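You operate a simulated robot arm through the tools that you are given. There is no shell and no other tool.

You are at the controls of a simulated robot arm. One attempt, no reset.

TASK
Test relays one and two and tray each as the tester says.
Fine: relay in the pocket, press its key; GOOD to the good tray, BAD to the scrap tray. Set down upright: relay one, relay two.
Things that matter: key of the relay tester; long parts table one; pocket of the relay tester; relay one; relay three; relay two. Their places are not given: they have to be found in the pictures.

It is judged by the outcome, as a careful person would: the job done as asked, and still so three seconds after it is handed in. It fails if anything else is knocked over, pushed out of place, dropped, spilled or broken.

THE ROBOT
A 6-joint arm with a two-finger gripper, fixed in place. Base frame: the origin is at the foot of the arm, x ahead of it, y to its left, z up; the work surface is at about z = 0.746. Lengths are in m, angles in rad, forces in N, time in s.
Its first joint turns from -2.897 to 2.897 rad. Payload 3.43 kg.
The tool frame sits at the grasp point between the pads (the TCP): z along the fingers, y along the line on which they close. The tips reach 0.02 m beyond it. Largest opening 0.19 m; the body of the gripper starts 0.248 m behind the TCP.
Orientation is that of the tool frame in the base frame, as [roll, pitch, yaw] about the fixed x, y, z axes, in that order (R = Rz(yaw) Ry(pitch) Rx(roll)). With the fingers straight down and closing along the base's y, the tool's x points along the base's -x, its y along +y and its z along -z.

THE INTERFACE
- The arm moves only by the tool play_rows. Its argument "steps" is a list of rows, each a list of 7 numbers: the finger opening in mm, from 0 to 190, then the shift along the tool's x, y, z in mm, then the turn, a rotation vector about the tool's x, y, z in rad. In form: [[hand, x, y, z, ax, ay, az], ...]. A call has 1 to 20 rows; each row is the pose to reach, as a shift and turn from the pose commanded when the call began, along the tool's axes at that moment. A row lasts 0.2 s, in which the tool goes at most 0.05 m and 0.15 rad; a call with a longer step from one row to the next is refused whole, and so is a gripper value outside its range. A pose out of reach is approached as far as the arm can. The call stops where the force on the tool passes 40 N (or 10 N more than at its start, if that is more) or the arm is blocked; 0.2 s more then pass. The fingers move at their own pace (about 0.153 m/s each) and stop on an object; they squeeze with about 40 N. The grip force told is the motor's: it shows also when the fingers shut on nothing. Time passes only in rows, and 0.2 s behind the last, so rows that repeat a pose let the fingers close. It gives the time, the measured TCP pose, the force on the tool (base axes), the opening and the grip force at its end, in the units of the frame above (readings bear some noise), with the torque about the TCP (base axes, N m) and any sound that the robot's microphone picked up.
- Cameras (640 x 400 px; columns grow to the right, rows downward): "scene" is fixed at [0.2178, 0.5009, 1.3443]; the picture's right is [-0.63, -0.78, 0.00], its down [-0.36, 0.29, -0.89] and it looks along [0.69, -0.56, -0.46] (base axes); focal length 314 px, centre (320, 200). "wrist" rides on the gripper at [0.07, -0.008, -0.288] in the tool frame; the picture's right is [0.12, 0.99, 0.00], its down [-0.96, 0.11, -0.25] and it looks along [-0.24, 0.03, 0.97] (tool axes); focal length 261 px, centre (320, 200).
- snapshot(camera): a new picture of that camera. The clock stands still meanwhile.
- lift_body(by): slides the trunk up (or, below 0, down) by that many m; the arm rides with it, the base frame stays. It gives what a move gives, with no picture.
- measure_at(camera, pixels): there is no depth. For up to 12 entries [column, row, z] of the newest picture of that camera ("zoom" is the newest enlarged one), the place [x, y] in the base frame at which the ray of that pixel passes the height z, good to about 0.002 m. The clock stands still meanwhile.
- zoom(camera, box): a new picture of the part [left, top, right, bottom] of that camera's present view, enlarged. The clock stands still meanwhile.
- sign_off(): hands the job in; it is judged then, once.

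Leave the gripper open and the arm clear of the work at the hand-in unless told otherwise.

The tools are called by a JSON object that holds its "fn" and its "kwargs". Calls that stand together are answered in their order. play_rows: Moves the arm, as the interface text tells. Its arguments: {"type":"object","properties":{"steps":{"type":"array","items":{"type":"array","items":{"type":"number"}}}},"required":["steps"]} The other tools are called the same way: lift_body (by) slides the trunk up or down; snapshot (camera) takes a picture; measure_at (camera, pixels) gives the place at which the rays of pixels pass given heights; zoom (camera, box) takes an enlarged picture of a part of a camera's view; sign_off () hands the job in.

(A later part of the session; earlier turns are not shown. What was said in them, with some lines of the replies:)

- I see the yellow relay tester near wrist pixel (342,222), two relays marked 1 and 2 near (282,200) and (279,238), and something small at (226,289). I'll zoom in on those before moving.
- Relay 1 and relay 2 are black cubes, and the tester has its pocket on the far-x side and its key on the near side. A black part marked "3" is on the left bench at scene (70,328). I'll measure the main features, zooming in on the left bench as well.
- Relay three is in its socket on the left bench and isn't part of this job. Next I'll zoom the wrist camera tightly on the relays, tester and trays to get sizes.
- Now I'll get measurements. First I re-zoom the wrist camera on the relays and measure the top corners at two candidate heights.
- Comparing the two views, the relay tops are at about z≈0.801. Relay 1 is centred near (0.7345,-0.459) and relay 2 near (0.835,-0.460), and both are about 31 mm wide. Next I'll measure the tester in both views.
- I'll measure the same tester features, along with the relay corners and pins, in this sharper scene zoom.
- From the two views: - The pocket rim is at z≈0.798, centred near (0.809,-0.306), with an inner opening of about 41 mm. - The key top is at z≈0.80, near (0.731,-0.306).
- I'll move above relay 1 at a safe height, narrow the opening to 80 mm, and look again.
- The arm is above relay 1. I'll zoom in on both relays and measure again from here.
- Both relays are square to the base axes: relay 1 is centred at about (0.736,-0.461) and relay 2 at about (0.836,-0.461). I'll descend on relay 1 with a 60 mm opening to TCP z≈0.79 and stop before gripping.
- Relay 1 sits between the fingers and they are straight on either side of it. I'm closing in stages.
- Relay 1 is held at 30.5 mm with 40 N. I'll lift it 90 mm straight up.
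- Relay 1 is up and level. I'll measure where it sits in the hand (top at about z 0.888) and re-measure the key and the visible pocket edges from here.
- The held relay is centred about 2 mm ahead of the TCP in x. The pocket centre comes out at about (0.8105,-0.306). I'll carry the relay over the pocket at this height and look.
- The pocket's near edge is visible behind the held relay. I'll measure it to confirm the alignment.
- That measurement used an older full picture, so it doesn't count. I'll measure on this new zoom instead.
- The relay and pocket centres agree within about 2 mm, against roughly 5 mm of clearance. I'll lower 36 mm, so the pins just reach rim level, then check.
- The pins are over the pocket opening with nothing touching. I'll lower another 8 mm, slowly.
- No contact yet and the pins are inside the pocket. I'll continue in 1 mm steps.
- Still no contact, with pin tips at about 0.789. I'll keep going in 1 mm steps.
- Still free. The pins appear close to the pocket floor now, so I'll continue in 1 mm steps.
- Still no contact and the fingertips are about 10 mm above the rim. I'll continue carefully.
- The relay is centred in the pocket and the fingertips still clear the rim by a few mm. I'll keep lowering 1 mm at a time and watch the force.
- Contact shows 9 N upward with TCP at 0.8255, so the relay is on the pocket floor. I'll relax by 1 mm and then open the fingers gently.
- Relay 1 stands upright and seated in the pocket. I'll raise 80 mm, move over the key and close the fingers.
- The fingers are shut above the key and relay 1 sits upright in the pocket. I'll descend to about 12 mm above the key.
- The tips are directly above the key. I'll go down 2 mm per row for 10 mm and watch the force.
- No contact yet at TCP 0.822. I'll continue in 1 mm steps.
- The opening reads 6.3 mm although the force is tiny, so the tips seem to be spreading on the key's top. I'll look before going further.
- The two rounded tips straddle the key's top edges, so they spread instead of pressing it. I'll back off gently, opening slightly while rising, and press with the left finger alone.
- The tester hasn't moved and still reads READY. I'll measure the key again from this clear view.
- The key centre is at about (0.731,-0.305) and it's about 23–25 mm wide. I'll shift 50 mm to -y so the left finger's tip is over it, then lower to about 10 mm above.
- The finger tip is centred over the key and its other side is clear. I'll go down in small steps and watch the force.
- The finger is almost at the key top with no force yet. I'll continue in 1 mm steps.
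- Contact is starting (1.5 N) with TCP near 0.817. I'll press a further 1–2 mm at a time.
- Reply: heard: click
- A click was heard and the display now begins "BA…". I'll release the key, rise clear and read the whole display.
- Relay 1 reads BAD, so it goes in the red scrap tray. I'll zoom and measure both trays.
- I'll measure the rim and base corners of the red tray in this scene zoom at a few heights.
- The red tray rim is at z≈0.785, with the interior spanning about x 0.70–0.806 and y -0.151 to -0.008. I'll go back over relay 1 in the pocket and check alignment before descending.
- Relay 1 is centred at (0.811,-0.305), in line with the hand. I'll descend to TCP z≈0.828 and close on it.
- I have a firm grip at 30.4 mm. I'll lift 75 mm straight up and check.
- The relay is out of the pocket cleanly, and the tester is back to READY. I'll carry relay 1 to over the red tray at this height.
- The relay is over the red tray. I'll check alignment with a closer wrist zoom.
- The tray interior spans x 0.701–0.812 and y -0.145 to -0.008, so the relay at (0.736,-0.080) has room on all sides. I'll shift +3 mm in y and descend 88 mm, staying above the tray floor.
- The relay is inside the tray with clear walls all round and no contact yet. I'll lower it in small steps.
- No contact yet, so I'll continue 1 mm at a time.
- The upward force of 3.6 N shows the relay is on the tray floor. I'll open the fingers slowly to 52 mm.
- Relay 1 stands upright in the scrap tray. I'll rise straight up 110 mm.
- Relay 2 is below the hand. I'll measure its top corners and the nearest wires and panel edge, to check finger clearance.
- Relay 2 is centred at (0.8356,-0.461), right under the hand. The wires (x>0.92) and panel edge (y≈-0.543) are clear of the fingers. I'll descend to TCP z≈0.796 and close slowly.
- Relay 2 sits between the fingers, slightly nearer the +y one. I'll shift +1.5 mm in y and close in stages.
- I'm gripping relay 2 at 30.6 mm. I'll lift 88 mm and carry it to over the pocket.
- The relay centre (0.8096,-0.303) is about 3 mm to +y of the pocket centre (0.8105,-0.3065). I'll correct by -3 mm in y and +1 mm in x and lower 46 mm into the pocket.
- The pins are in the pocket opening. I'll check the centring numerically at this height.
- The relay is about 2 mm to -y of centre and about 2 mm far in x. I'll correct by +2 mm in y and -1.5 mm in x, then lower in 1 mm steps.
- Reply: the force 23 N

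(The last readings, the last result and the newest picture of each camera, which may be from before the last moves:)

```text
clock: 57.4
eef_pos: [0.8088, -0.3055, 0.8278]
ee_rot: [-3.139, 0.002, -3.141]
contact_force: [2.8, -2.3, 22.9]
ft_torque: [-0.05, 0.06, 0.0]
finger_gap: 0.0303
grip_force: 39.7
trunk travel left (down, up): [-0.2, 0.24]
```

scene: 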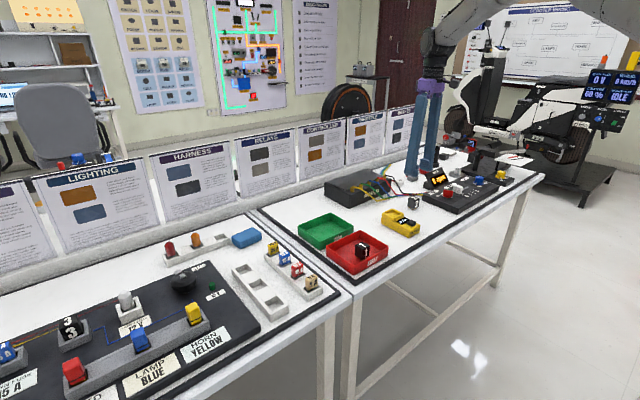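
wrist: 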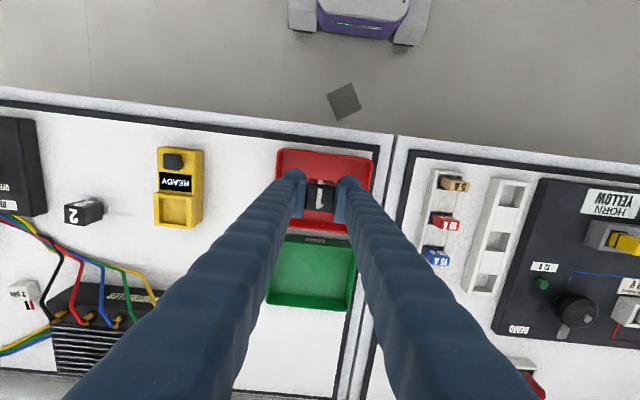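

Contact is at TCP ≈0.829, as expected for the pocket floor, and the last steps only added force. I'll relax 2 mm and view it before releasing.

{"fn": "play_rows", "kwargs": {"steps": [[20, 0, 0, -1, 0, 0, 0], [20, 0, 0, -2, 0, 0, 0], [20, 0, 0, -2, 0, 0, 0]]}}

{"fn": "zoom", "kwargs": {"camera": "scene", "box": [380, 190, 420, 225]}}

{"fn": "zoom", "kwargs": {"camera": "wrist", "box": [280, 130, 370, 220]}}

```text
clock: 58.2
eef_pos: [0.8101, -0.3054, 0.8292]
ee_rot: [3.141, 0.0, 3.141]
contact_force: [5.0, -1.5, 12.1]
ft_torque: [-0.04, -0.19, -0.01]
finger_gap: 0.0305
grip_force: 40.1
trunk travel left (down, up): [-0.2, 0.24]
```

```text
11.43 times, centred on (400, 208) of scene
```

zoom: 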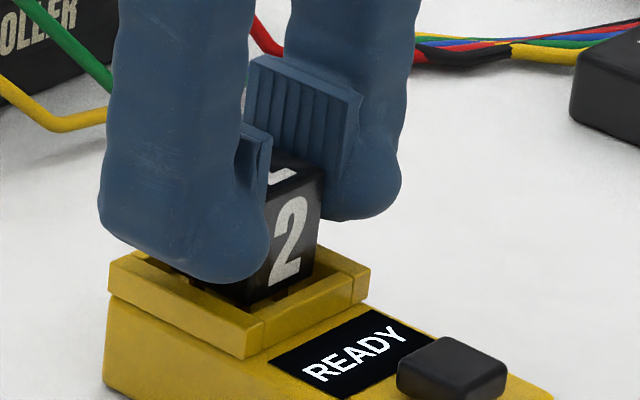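

```text
4.44 times, centred on (325, 175) of wrist
```

zoom: 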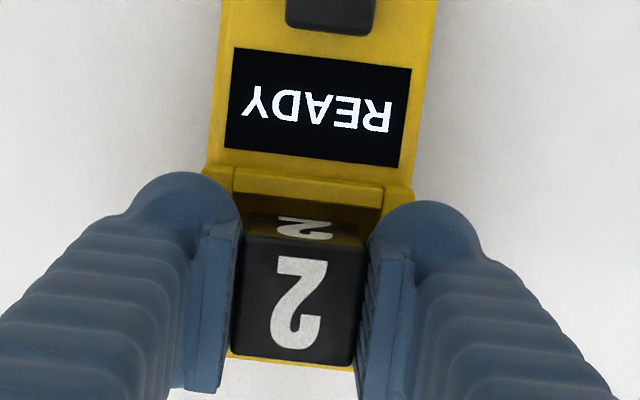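

Relay 2 is seated with the fingers clear of the rim. There's still 12 N of residual push, so I'll ease up 1 mm more and open slowly.

{"fn": "play_rows", "kwargs": {"steps": [[20, 0, 0, -1, 0, 0, 0], [20, 0, 0, -1, 0, 0, 0]]}}

{"fn": "play_rows", "kwargs": {"steps": [[29, 0, 0, 0, 0, 0, 0], [33, 0, 0, 0, 0, 0, 0], [38, 0, 0, 0, 0, 0, 0], [50, 0, 0, 0, 0, 0, 0], [50, 0, 0, 0, 0, 0, 0]]}}

{"fn": "zoom", "kwargs": {"camera": "scene", "box": [380, 190, 420, 225]}}

{"fn": "zoom", "kwargs": {"camera": "wrist", "box": [280, 130, 370, 220]}}

```text
clock: 58.8
eef_pos: [0.8079, -0.3039, 0.8288]
ee_rot: [3.141, -0.004, 3.142]
contact_force: [0.2, 0.4, 5.2]
ft_torque: [0.03, -0.05, -0.01]
finger_gap: 0.0305
grip_force: 40.2
trunk travel left (down, up): [-0.2, 0.24]
```

```text
clock: 60.0
eef_pos: [0.8099, -0.3054, 0.8297]
ee_rot: [-3.141, -0.001, -3.141]
contact_force: [0.0, -0.3, 0.1]
ft_torque: [0.0, 0.05, -0.01]
finger_gap: 0.0502
grip_force: 0.1
trunk travel left (down, up): [-0.2, 0.24]
```

```text
11.43 times, centred on (400, 208) of scene
```

zoom: 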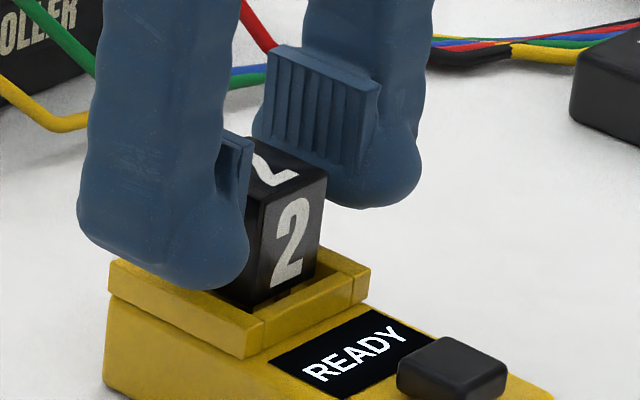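

```text
4.44 times, centred on (325, 175) of wrist
```

zoom: 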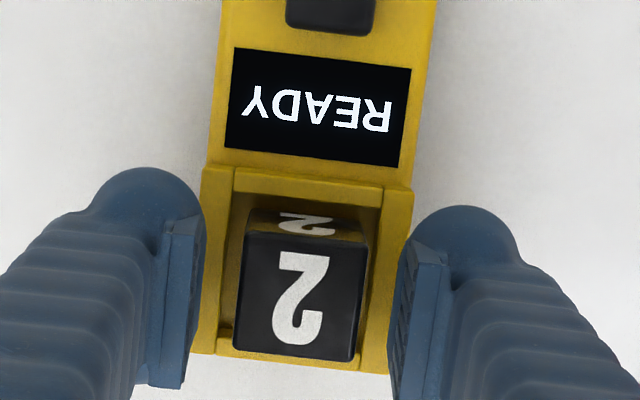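

Relay 2 is upright in the pocket. I'll raise 75 mm, move to the same key-press pose as before with an 80 mm opening, and lower to just above the key.

{"fn": "play_rows", "kwargs": {"steps": [[50, 0, 0, -10, 0, 0, 0], [50, 0, 0, -40, 0, 0, 0], [50, 0, 0, -75, 0, 0, 0], [65, 26, -17, -75, 0, 0, 0], [80, 53, -35, -75, 0, 0, 0], [80, 78.5, -52, -75, 0, 0, 0], [80, 78.5, -52, -40, 0, 0, 0], [80, 78.5, -52, -15, 0, 0, 0], [80, 78.5, -52, 0, 0, 0, 0], [80, 78.5, -52, 0, 0, 0, 0]]}}

{"fn": "zoom", "kwargs": {"camera": "scene", "box": [380, 185, 440, 240]}}

{"fn": "zoom", "kwargs": {"camera": "wrist", "box": [270, 130, 420, 250]}}

```text
clock: 62.2
eef_pos: [0.7315, -0.3568, 0.8288]
ee_rot: [-3.141, -0.001, 3.14]
contact_force: [-0.4, -0.4, 1.0]
ft_torque: [-0.03, 0.03, -0.03]
finger_gap: 0.0799
grip_force: 0.1
trunk travel left (down, up): [-0.2, 0.24]
```

```text
7.27 times, centred on (410, 212) of scene
```

zoom: 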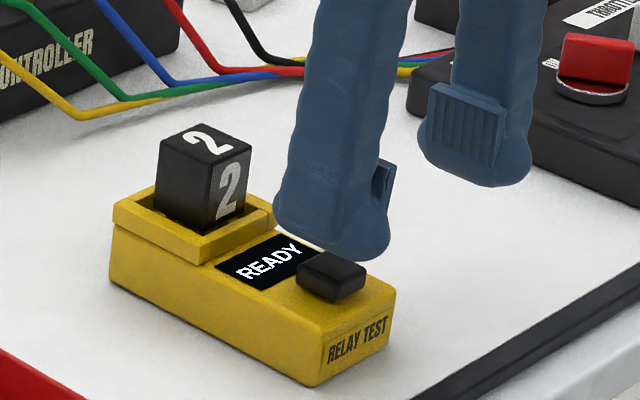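

```text
3.33 times, centred on (345, 190) of wrist
```

zoom: 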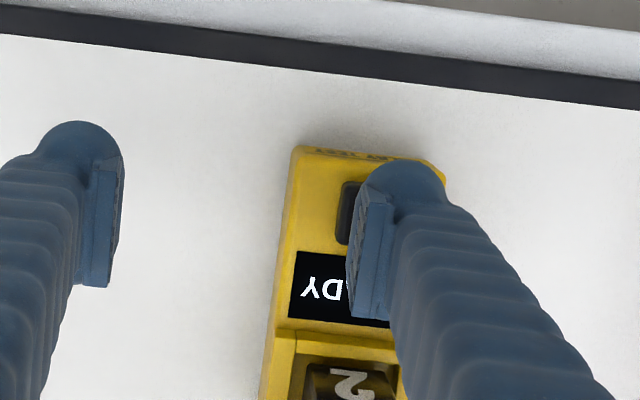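

The finger is over the key and relay 2 stands upright. I'll lower to the key and press in small steps, as before.

{"fn": "play_rows", "kwargs": {"steps": [[80, 1.5, -1, 3, 0, 0, 0], [80, 1.5, -1, 6, 0, 0, 0], [80, 1.5, -1, 9, 0, 0, 0], [80, 1.5, -1, 11, 0, 0, 0]]}}

{"fn": "play_rows", "kwargs": {"steps": [[80, 0, 0, 1, 0, 0, 0], [80, 0, 0, 2, 0, 0, 0]]}}

{"fn": "play_rows", "kwargs": {"steps": [[80, 0, 0, 1, 0, 0, 0], [80, 0, 0, 2, 0, 0, 0]]}}

{"fn": "zoom", "kwargs": {"camera": "scene", "box": [380, 185, 440, 240]}}

```text
clock: 63.2
eef_pos: [0.7297, -0.3587, 0.8183]
ee_rot: [-3.139, -0.001, -3.14]
contact_force: [-0.4, 0.2, 1.2]
ft_torque: [-0.01, 0.01, 0.05]
finger_gap: 0.08
grip_force: 0.0
trunk travel left (down, up): [-0.2, 0.24]
```

```text
clock: 63.8
eef_pos: [0.7294, -0.3581, 0.8173]
ee_rot: [-3.141, 0.001, -3.141]
contact_force: [1.0, 0.0, 0.6]
ft_torque: [0.03, 0.06, 0.02]
finger_gap: 0.0799
grip_force: 0.0
trunk travel left (down, up): [-0.2, 0.24]
```

```text
clock: 64.4
eef_pos: [0.7299, -0.3589, 0.815]
ee_rot: [-3.141, -0.002, -3.141]
contact_force: [0.7, 0.7, 1.9]
ft_torque: [0.11, 0.01, 0.03]
finger_gap: 0.0803
grip_force: 0.2
trunk travel left (down, up): [-0.2, 0.24]
heard: click
```

```text
7.27 times, centred on (410, 212) of scene
```

zoom: 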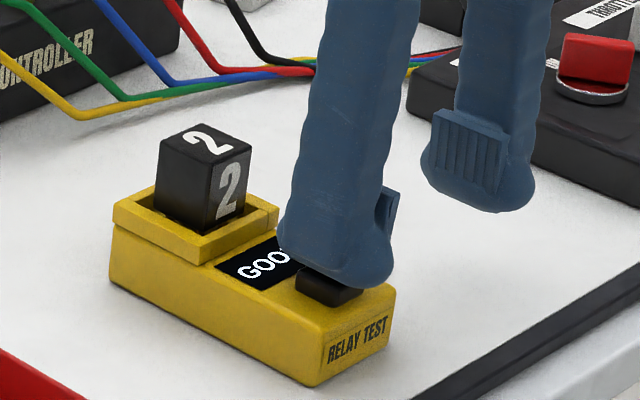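

I heard a click and the display shows "GOO…". I'll release the key, rise and read it fully.

{"fn": "play_rows", "kwargs": {"steps": [[80, 0, 0, -5, 0, 0, 0], [80, 0, 0, -20, 0, 0, 0], [80, 0, 0, -60, 0, 0, 0], [80, 0, 0, -98, 0, 0, 0], [80, 0, 0, -98, 0, 0, 0]]}}

{"fn": "zoom", "kwargs": {"camera": "scene", "box": [380, 185, 440, 240]}}

```text
clock: 65.6
eef_pos: [0.7293, -0.3573, 0.9124]
ee_rot: [-3.14, -0.001, -3.141]
contact_force: [0.1, 0.0, 0.7]
ft_torque: [0.0, 0.03, 0.0]
finger_gap: 0.0801
grip_force: 0.2
trunk travel left (down, up): [-0.2, 0.24]
```

```text
7.27 times, centred on (410, 212) of scene
```

zoom: 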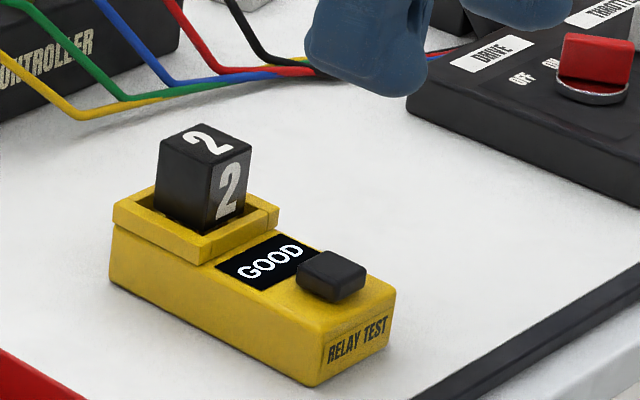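

Relay 2 reads GOOD, so it goes in the green tray. I'll move back over the pocket and check alignment.

{"fn": "play_rows", "kwargs": {"steps": [[70, -26, 17, 0, 0, 0, 0], [60, -53, 35, 0, 0, 0, 0], [60, -80, 52.5, 0, 0, 0, 0], [60, -80, 52.5, 20, 0, 0, 0], [60, -80, 52.5, 20, 0, 0, 0]]}}

{"fn": "zoom", "kwargs": {"camera": "wrist", "box": [270, 130, 370, 250]}}

```text
clock: 66.8
eef_pos: [0.8103, -0.3046, 0.8922]
ee_rot: [-3.141, -0.001, 3.14]
contact_force: [0.0, -0.8, 0.2]
ft_torque: [0.05, -0.05, -0.03]
finger_gap: 0.0601
grip_force: 0.0
trunk travel left (down, up): [-0.2, 0.24]
```

```text
3.33 times, centred on (320, 190) of wrist
```

zoom: 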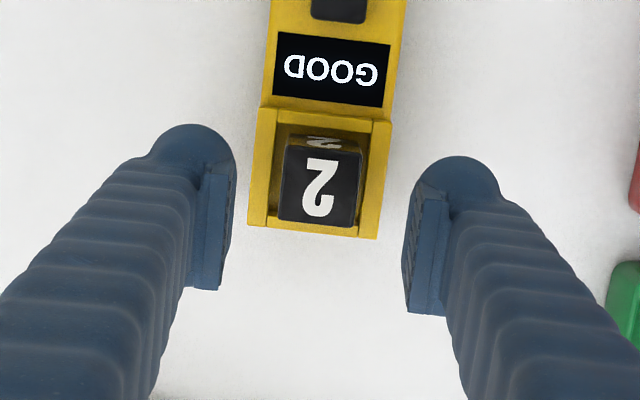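

The hand is aligned with relay 2. I'll descend 63 mm and close on it slowly.

{"fn": "play_rows", "kwargs": {"steps": [[60, 0, 0, 25, 0, 0, 0], [60, 0, 0, 45, 0, 0, 0], [60, 0, 0, 57, 0, 0, 0], [60, 0, 0, 63, 0, 0, 0], [60, 0, 0, 63, 0, 0, 0], [45, 0, 0, 63, 0, 0, 0], [38, 0, 0, 63, 0, 0, 0], [34, 0, 0, 63, 0, 0, 0], [28, 0, 0, 63, 0, 0, 0], [20, 0, 0, 63, 0, 0, 0], [20, 0, 0, 63, 0, 0, 0]]}}

{"fn": "zoom", "kwargs": {"camera": "scene", "box": [380, 185, 440, 240]}}

{"fn": "zoom", "kwargs": {"camera": "wrist", "box": [270, 130, 370, 250]}}

```text
clock: 69.2
eef_pos: [0.808, -0.3043, 0.829]
ee_rot: [3.141, -0.002, 3.14]
contact_force: [0.2, -0.2, 0.4]
ft_torque: [-0.01, -0.01, -0.01]
finger_gap: 0.0306
grip_force: 40.1
trunk travel left (down, up): [-0.2, 0.24]
```

```text
7.27 times, centred on (410, 212) of scene
```

zoom: 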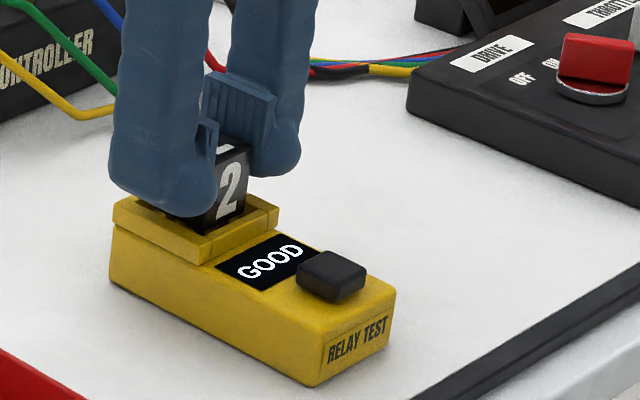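

```text
3.33 times, centred on (320, 190) of wrist
```

zoom: 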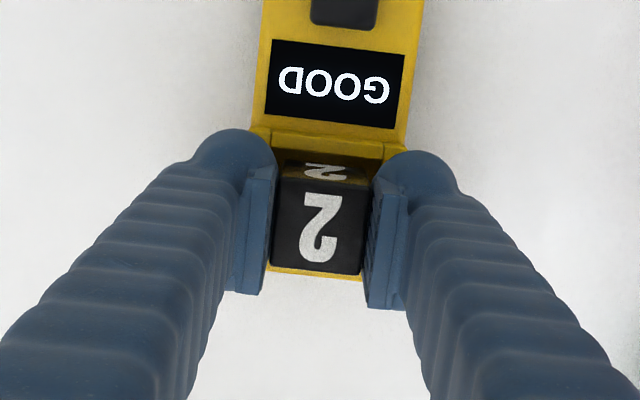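

Relay 2 is held. I'll lift it 78 mm and carry it to over the green tray, whose centre is estimated at (0.906,-0.079).

{"fn": "play_rows", "kwargs": {"steps": [[20, 0, 0, -5, 0, 0, 0], [20, 0, 0, -20, 0, 0, 0], [20, 0, 0, -48, 0, 0, 0], [20, 0, 0, -78, 0, 0, 0], [20, -7, 18, -78, 0, 0, 0], [20, -21, 53, -78, 0, 0, 0], [20, -36, 90, -78, 0, 0, 0], [20, -51, 127, -78, 0, 0, 0], [20, -66, 164, -78, 0, 0, 0], [20, -80, 199, -78, 0, 0, 0], [20, -91, 226, -78, 0, 0, 0], [20, -91, 226, -78, 0, 0, 0]]}}

{"fn": "zoom", "kwargs": {"camera": "scene", "box": [280, 160, 430, 290]}}

{"fn": "zoom", "kwargs": {"camera": "wrist", "box": [240, 110, 400, 260]}}

```text
clock: 71.8
eef_pos: [0.9026, -0.0811, 0.9078]
ee_rot: [-3.141, 0.001, 3.139]
contact_force: [0.0, 0.7, -0.7]
ft_torque: [-0.07, 0.01, 0.01]
finger_gap: 0.0306
grip_force: 39.9
trunk travel left (down, up): [-0.2, 0.24]
```

```text
3.08 times, centred on (355, 225) of scene
```

zoom: 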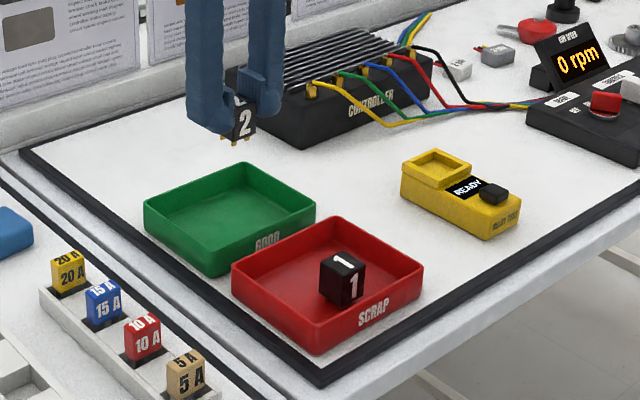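

```text
2.67 times, centred on (320, 185) of wrist
```

zoom: 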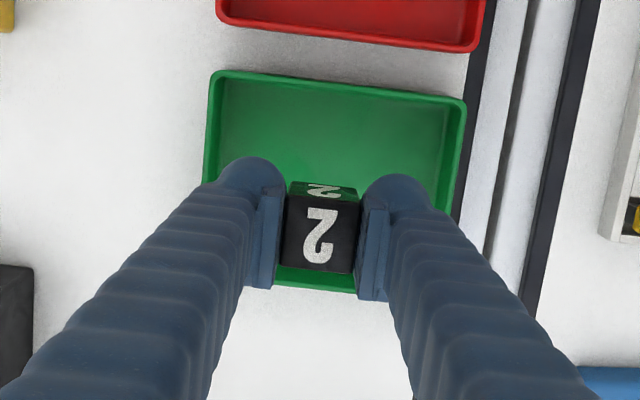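

{"fn": "measure_at", "kwargs": {"camera": "zoom", "pixels": [[212, 72, 0.785], [466, 101, 0.785], [275, 286, 0.785], [355, 293, 0.785], [220, 84, 0.785], [455, 110, 0.785], [287, 203, 0.909], [360, 205, 0.909], [353, 274, 0.909], [282, 266, 0.909]]}}

```text
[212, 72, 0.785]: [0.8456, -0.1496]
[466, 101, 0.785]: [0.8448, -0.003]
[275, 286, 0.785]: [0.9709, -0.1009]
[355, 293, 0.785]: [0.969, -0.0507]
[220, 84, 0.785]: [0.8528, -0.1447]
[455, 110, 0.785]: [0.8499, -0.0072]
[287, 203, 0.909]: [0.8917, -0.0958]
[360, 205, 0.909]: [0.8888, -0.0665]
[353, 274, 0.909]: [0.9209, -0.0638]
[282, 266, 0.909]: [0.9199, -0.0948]
```

The green tray spans x 0.845–0.970 and y -0.150 to -0.003, and the relay is near its centre at (0.905,-0.080). I'll shift +3.5 mm in y and descend 92 mm.

{"fn": "play_rows", "kwargs": {"steps": [[20, 0, 3.5, 15, 0, 0, 0], [20, 0, 3.5, 42, 0, 0, 0], [20, 0, 3.5, 66, 0, 0, 0], [20, 0, 3.5, 82, 0, 0, 0], [20, 0, 3.5, 92, 0, 0, 0], [20, 0, 3.5, 92, 0, 0, 0]]}}

{"fn": "zoom", "kwargs": {"camera": "scene", "box": [280, 180, 400, 280]}}

{"fn": "zoom", "kwargs": {"camera": "wrist", "box": [240, 110, 400, 260]}}

```text
clock: 73.2
eef_pos: [0.9017, -0.0777, 0.8164]
ee_rot: [-3.14, -0.002, 3.141]
contact_force: [0.2, -1.1, -0.6]
ft_torque: [-0.06, 0.01, 0.03]
finger_gap: 0.0305
grip_force: 40.1
trunk travel left (down, up): [-0.2, 0.24]
```

```text
4.00 times, centred on (340, 230) of scene
```

zoom: 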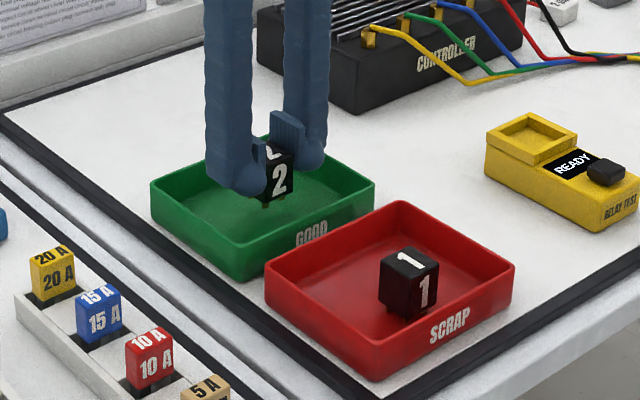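

```text
2.67 times, centred on (320, 185) of wrist
```

zoom: 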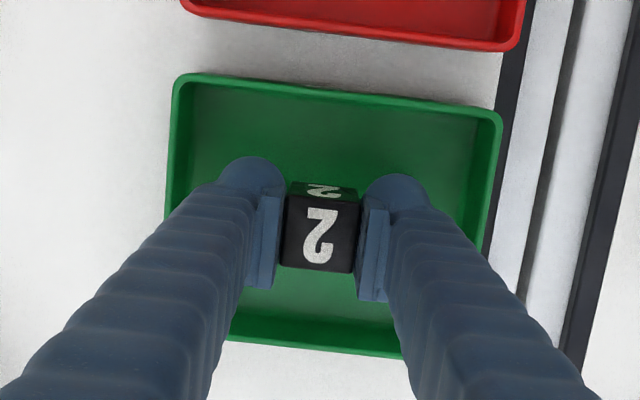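

Relay 2 is inside the green tray with walls clear all round. I'll lower it in small steps until the floor is felt.

{"fn": "play_rows", "kwargs": {"steps": [[20, 0, 0, 3, 0, 0, 0], [20, 0, 0, 6, 0, 0, 0], [20, 0, 0, 9, 0, 0, 0], [20, 0, 0, 11, 0, 0, 0]]}}

{"fn": "play_rows", "kwargs": {"steps": [[20, 0, 0, 1, 0, 0, 0], [20, 0, 0, 2, 0, 0, 0]]}}

{"fn": "play_rows", "kwargs": {"steps": [[20, 0, 0, 1, 0, 0, 0], [20, 0, 0, 1, 0, 0, 0]]}}

{"fn": "play_rows", "kwargs": {"steps": [[20, 0, 0, 1, 0, 0, 0], [20, 0, 0, 1, 0, 0, 0]]}}

```text
clock: 74.2
eef_pos: [0.9021, -0.0761, 0.8039]
ee_rot: [-3.141, -0.001, -3.14]
contact_force: [-0.4, -0.3, -0.4]
ft_torque: [0.02, -0.01, 0.0]
finger_gap: 0.0306
grip_force: 39.6
trunk travel left (down, up): [-0.2, 0.24]
```

```text
clock: 74.8
eef_pos: [0.9008, -0.0759, 0.8033]
ee_rot: [3.141, -0.003, 3.141]
contact_force: [0.0, -0.2, -1.4]
ft_torque: [0.01, -0.02, -0.02]
finger_gap: 0.0305
grip_force: 40.1
trunk travel left (down, up): [-0.2, 0.24]
```

```text
clock: 75.4
eef_pos: [0.9016, -0.0766, 0.802]
ee_rot: [-3.141, -0.002, -3.141]
contact_force: [-0.7, 0.1, -0.5]
ft_torque: [-0.02, 0.0, 0.04]
finger_gap: 0.0308
grip_force: 40.2
trunk travel left (down, up): [-0.2, 0.24]
```

```text
clock: 76.0
eef_pos: [0.9018, -0.0762, 0.801]
ee_rot: [-3.141, 0.0, -3.141]
contact_force: [0.3, 0.3, -0.8]
ft_torque: [0.02, 0.03, 0.04]
finger_gap: 0.0305
grip_force: 39.5
trunk travel left (down, up): [-0.2, 0.24]
```

No contact yet at 0.801, so I'll continue 1 mm at a time.

{"fn": "play_rows", "kwargs": {"steps": [[20, 0, 0, 1, 0, 0, 0], [20, 0, 0, 1, 0, 0, 0]]}}

{"fn": "play_rows", "kwargs": {"steps": [[20, 0, 0, 0.7, 0, 0, 0], [20, 0, 0, 0.7, 0, 0, 0]]}}

```text
clock: 76.6
eef_pos: [0.9008, -0.0767, 0.8006]
ee_rot: [-3.141, -0.001, -3.141]
contact_force: [-0.3, 0.0, -0.7]
ft_torque: [0.0, -0.02, 0.03]
finger_gap: 0.0304
grip_force: 39.9
trunk travel left (down, up): [-0.2, 0.24]
```

```text
clock: 77.2
eef_pos: [0.9023, -0.0768, 0.8009]
ee_rot: [3.14, 0.001, 3.141]
contact_force: [0.8, -0.6, 3.1]
ft_torque: [-0.11, -0.01, -0.02]
finger_gap: 0.0303
grip_force: 39.8
trunk travel left (down, up): [-0.2, 0.24]
```

The upward force of 3.1 N means relay 2 is on the green tray floor. I'll open the fingers slowly.

{"fn": "play_rows", "kwargs": {"steps": [[29, 0, 0, 0, 0, 0, 0], [33, 0, 0, 0, 0, 0, 0], [38, 0, 0, 0, 0, 0, 0], [52, 0, 0, 0, 0, 0, 0], [52, 0, 0, 0, 0, 0, 0]]}}

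{"fn": "zoom", "kwargs": {"camera": "scene", "box": [280, 180, 400, 280]}}

{"fn": "zoom", "kwargs": {"camera": "wrist", "box": [240, 110, 400, 260]}}

```text
clock: 78.4
eef_pos: [0.901, -0.0776, 0.7989]
ee_rot: [3.141, -0.003, -3.141]
contact_force: [0.3, 0.2, -0.5]
ft_torque: [0.0, 0.02, 0.0]
finger_gap: 0.052
grip_force: 0.1
trunk travel left (down, up): [-0.2, 0.24]
```

```text
4.00 times, centred on (340, 230) of scene
```

zoom: 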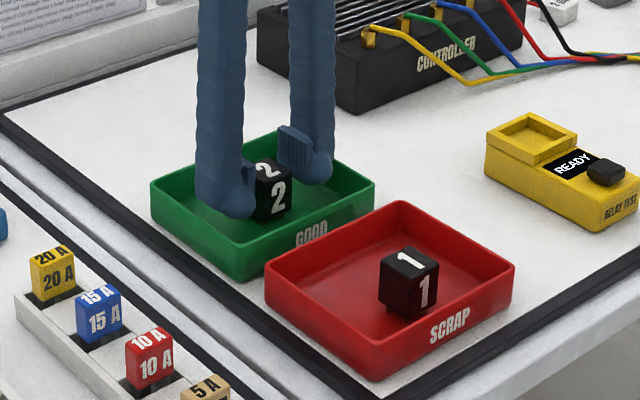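

```text
2.67 times, centred on (320, 185) of wrist
```

zoom: 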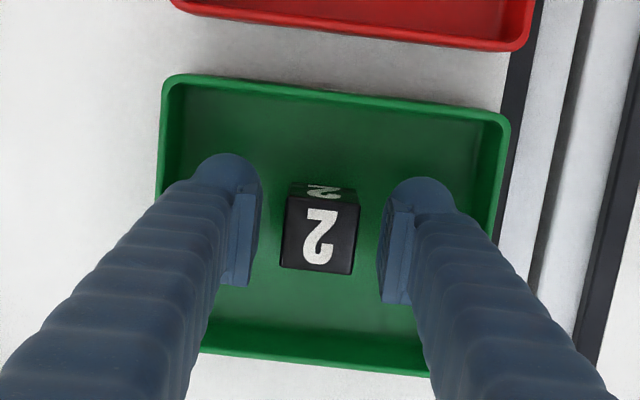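

Relay 2 stands upright in the good tray. I'll rise straight up, then retreat toward the start pose with the gripper open.

{"fn": "play_rows", "kwargs": {"steps": [[52, 0, 0, -10, 0, 0, 0], [52, 0, 0, -40, 0, 0, 0], [52, 0, 0, -80, 0, 0, 0], [52, 0, 0, -120, 0, 0, 0], [60, 25, -15, -150, 0, 0, 0], [80, 50, -40, -180, 0, 0, 0], [100, 75, -70, -200, 0, 0, 0], [120, 100, -100, -220, 0, 0, 0], [140, 125, -130, -240, 0, 0, 0], [150, 150, -160, -260, 0, 0, 0], [150, 180, -195, -275, 0, 0, 0], [150, 210, -230, -290, 0, 0, 0], [150, 230, -260, -300, 0, 0, 0], [150, 230, -260, -300, 0, 0, 0]]}}

{"fn": "snapshot", "kwargs": {"camera": "scene"}}

{"fn": "snapshot", "kwargs": {"camera": "wrist"}}

{"fn": "zoom", "kwargs": {"camera": "scene", "box": [280, 150, 470, 290]}}

```text
clock: 81.4
eef_pos: [0.6708, -0.3381, 1.0991]
ee_rot: [-3.141, -0.002, -3.141]
contact_force: [-0.2, 0.3, 1.0]
ft_torque: [0.08, 0.0, 0.01]
finger_gap: 0.1499
grip_force: 0.0
trunk travel left (down, up): [-0.2, 0.24]
```

```text
taken
```

scene: 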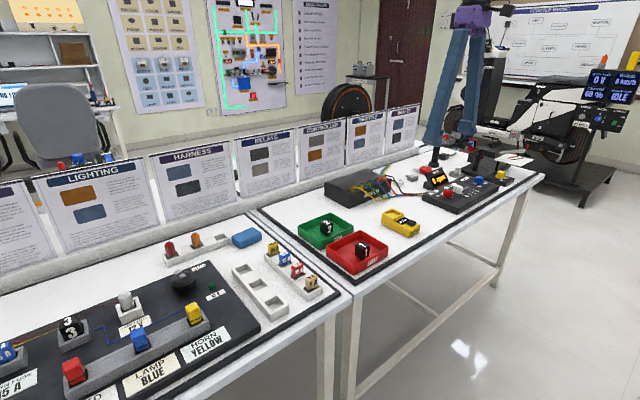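

```text
taken
```

wrist: 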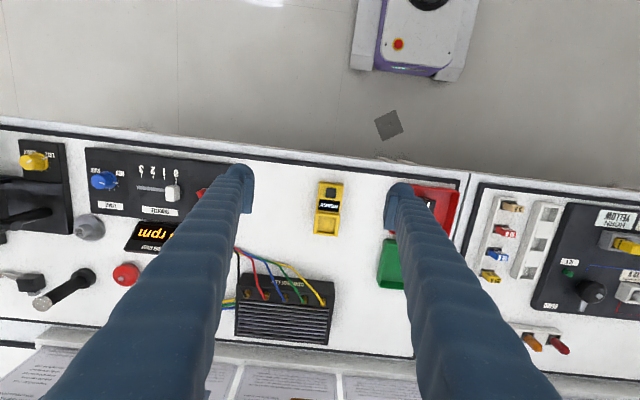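

```text
2.86 times, centred on (375, 220) of scene
```

zoom: 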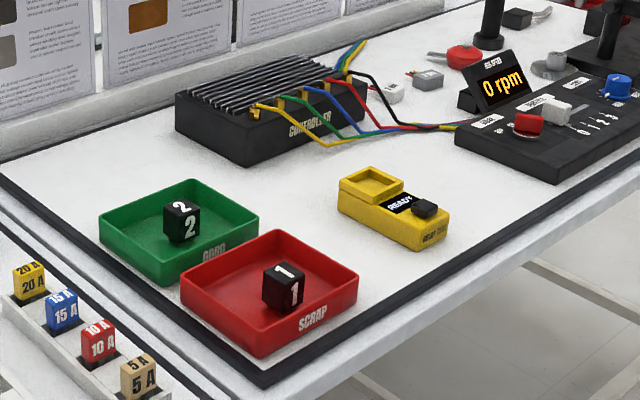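

The final check looks right:
- Relay 1 (BAD) stands upright in the scrap tray.
- Relay 2 (GOOD) stands upright in the good tray.
- The tester is empty, reads READY and hasn't moved.
- Relay three and the other parts are untouched.
- The gripper is open and clear.

I'm handing in the job.

{"fn": "sign_off", "kwargs": {}}

```text
The job is handed in.
```

Both relays have been tested and placed in their trays, and the job is handed in.

| Relay | Tester reading | Where it is now |
|---|---|---|
| One | BAD | Scrap tray, upright |
| Two | GOOD | Good tray, upright |

My first try at the key, with both fingertips closed, only straddled it and didn't trigger a test. I backed off and pressed it with one finger instead. Each relay then gave one click and a clear reading.

In the final picture the tester was empty, in place and showing READY. Relay three and the other parts had not been touched, and the gripper was open and clear of the work.
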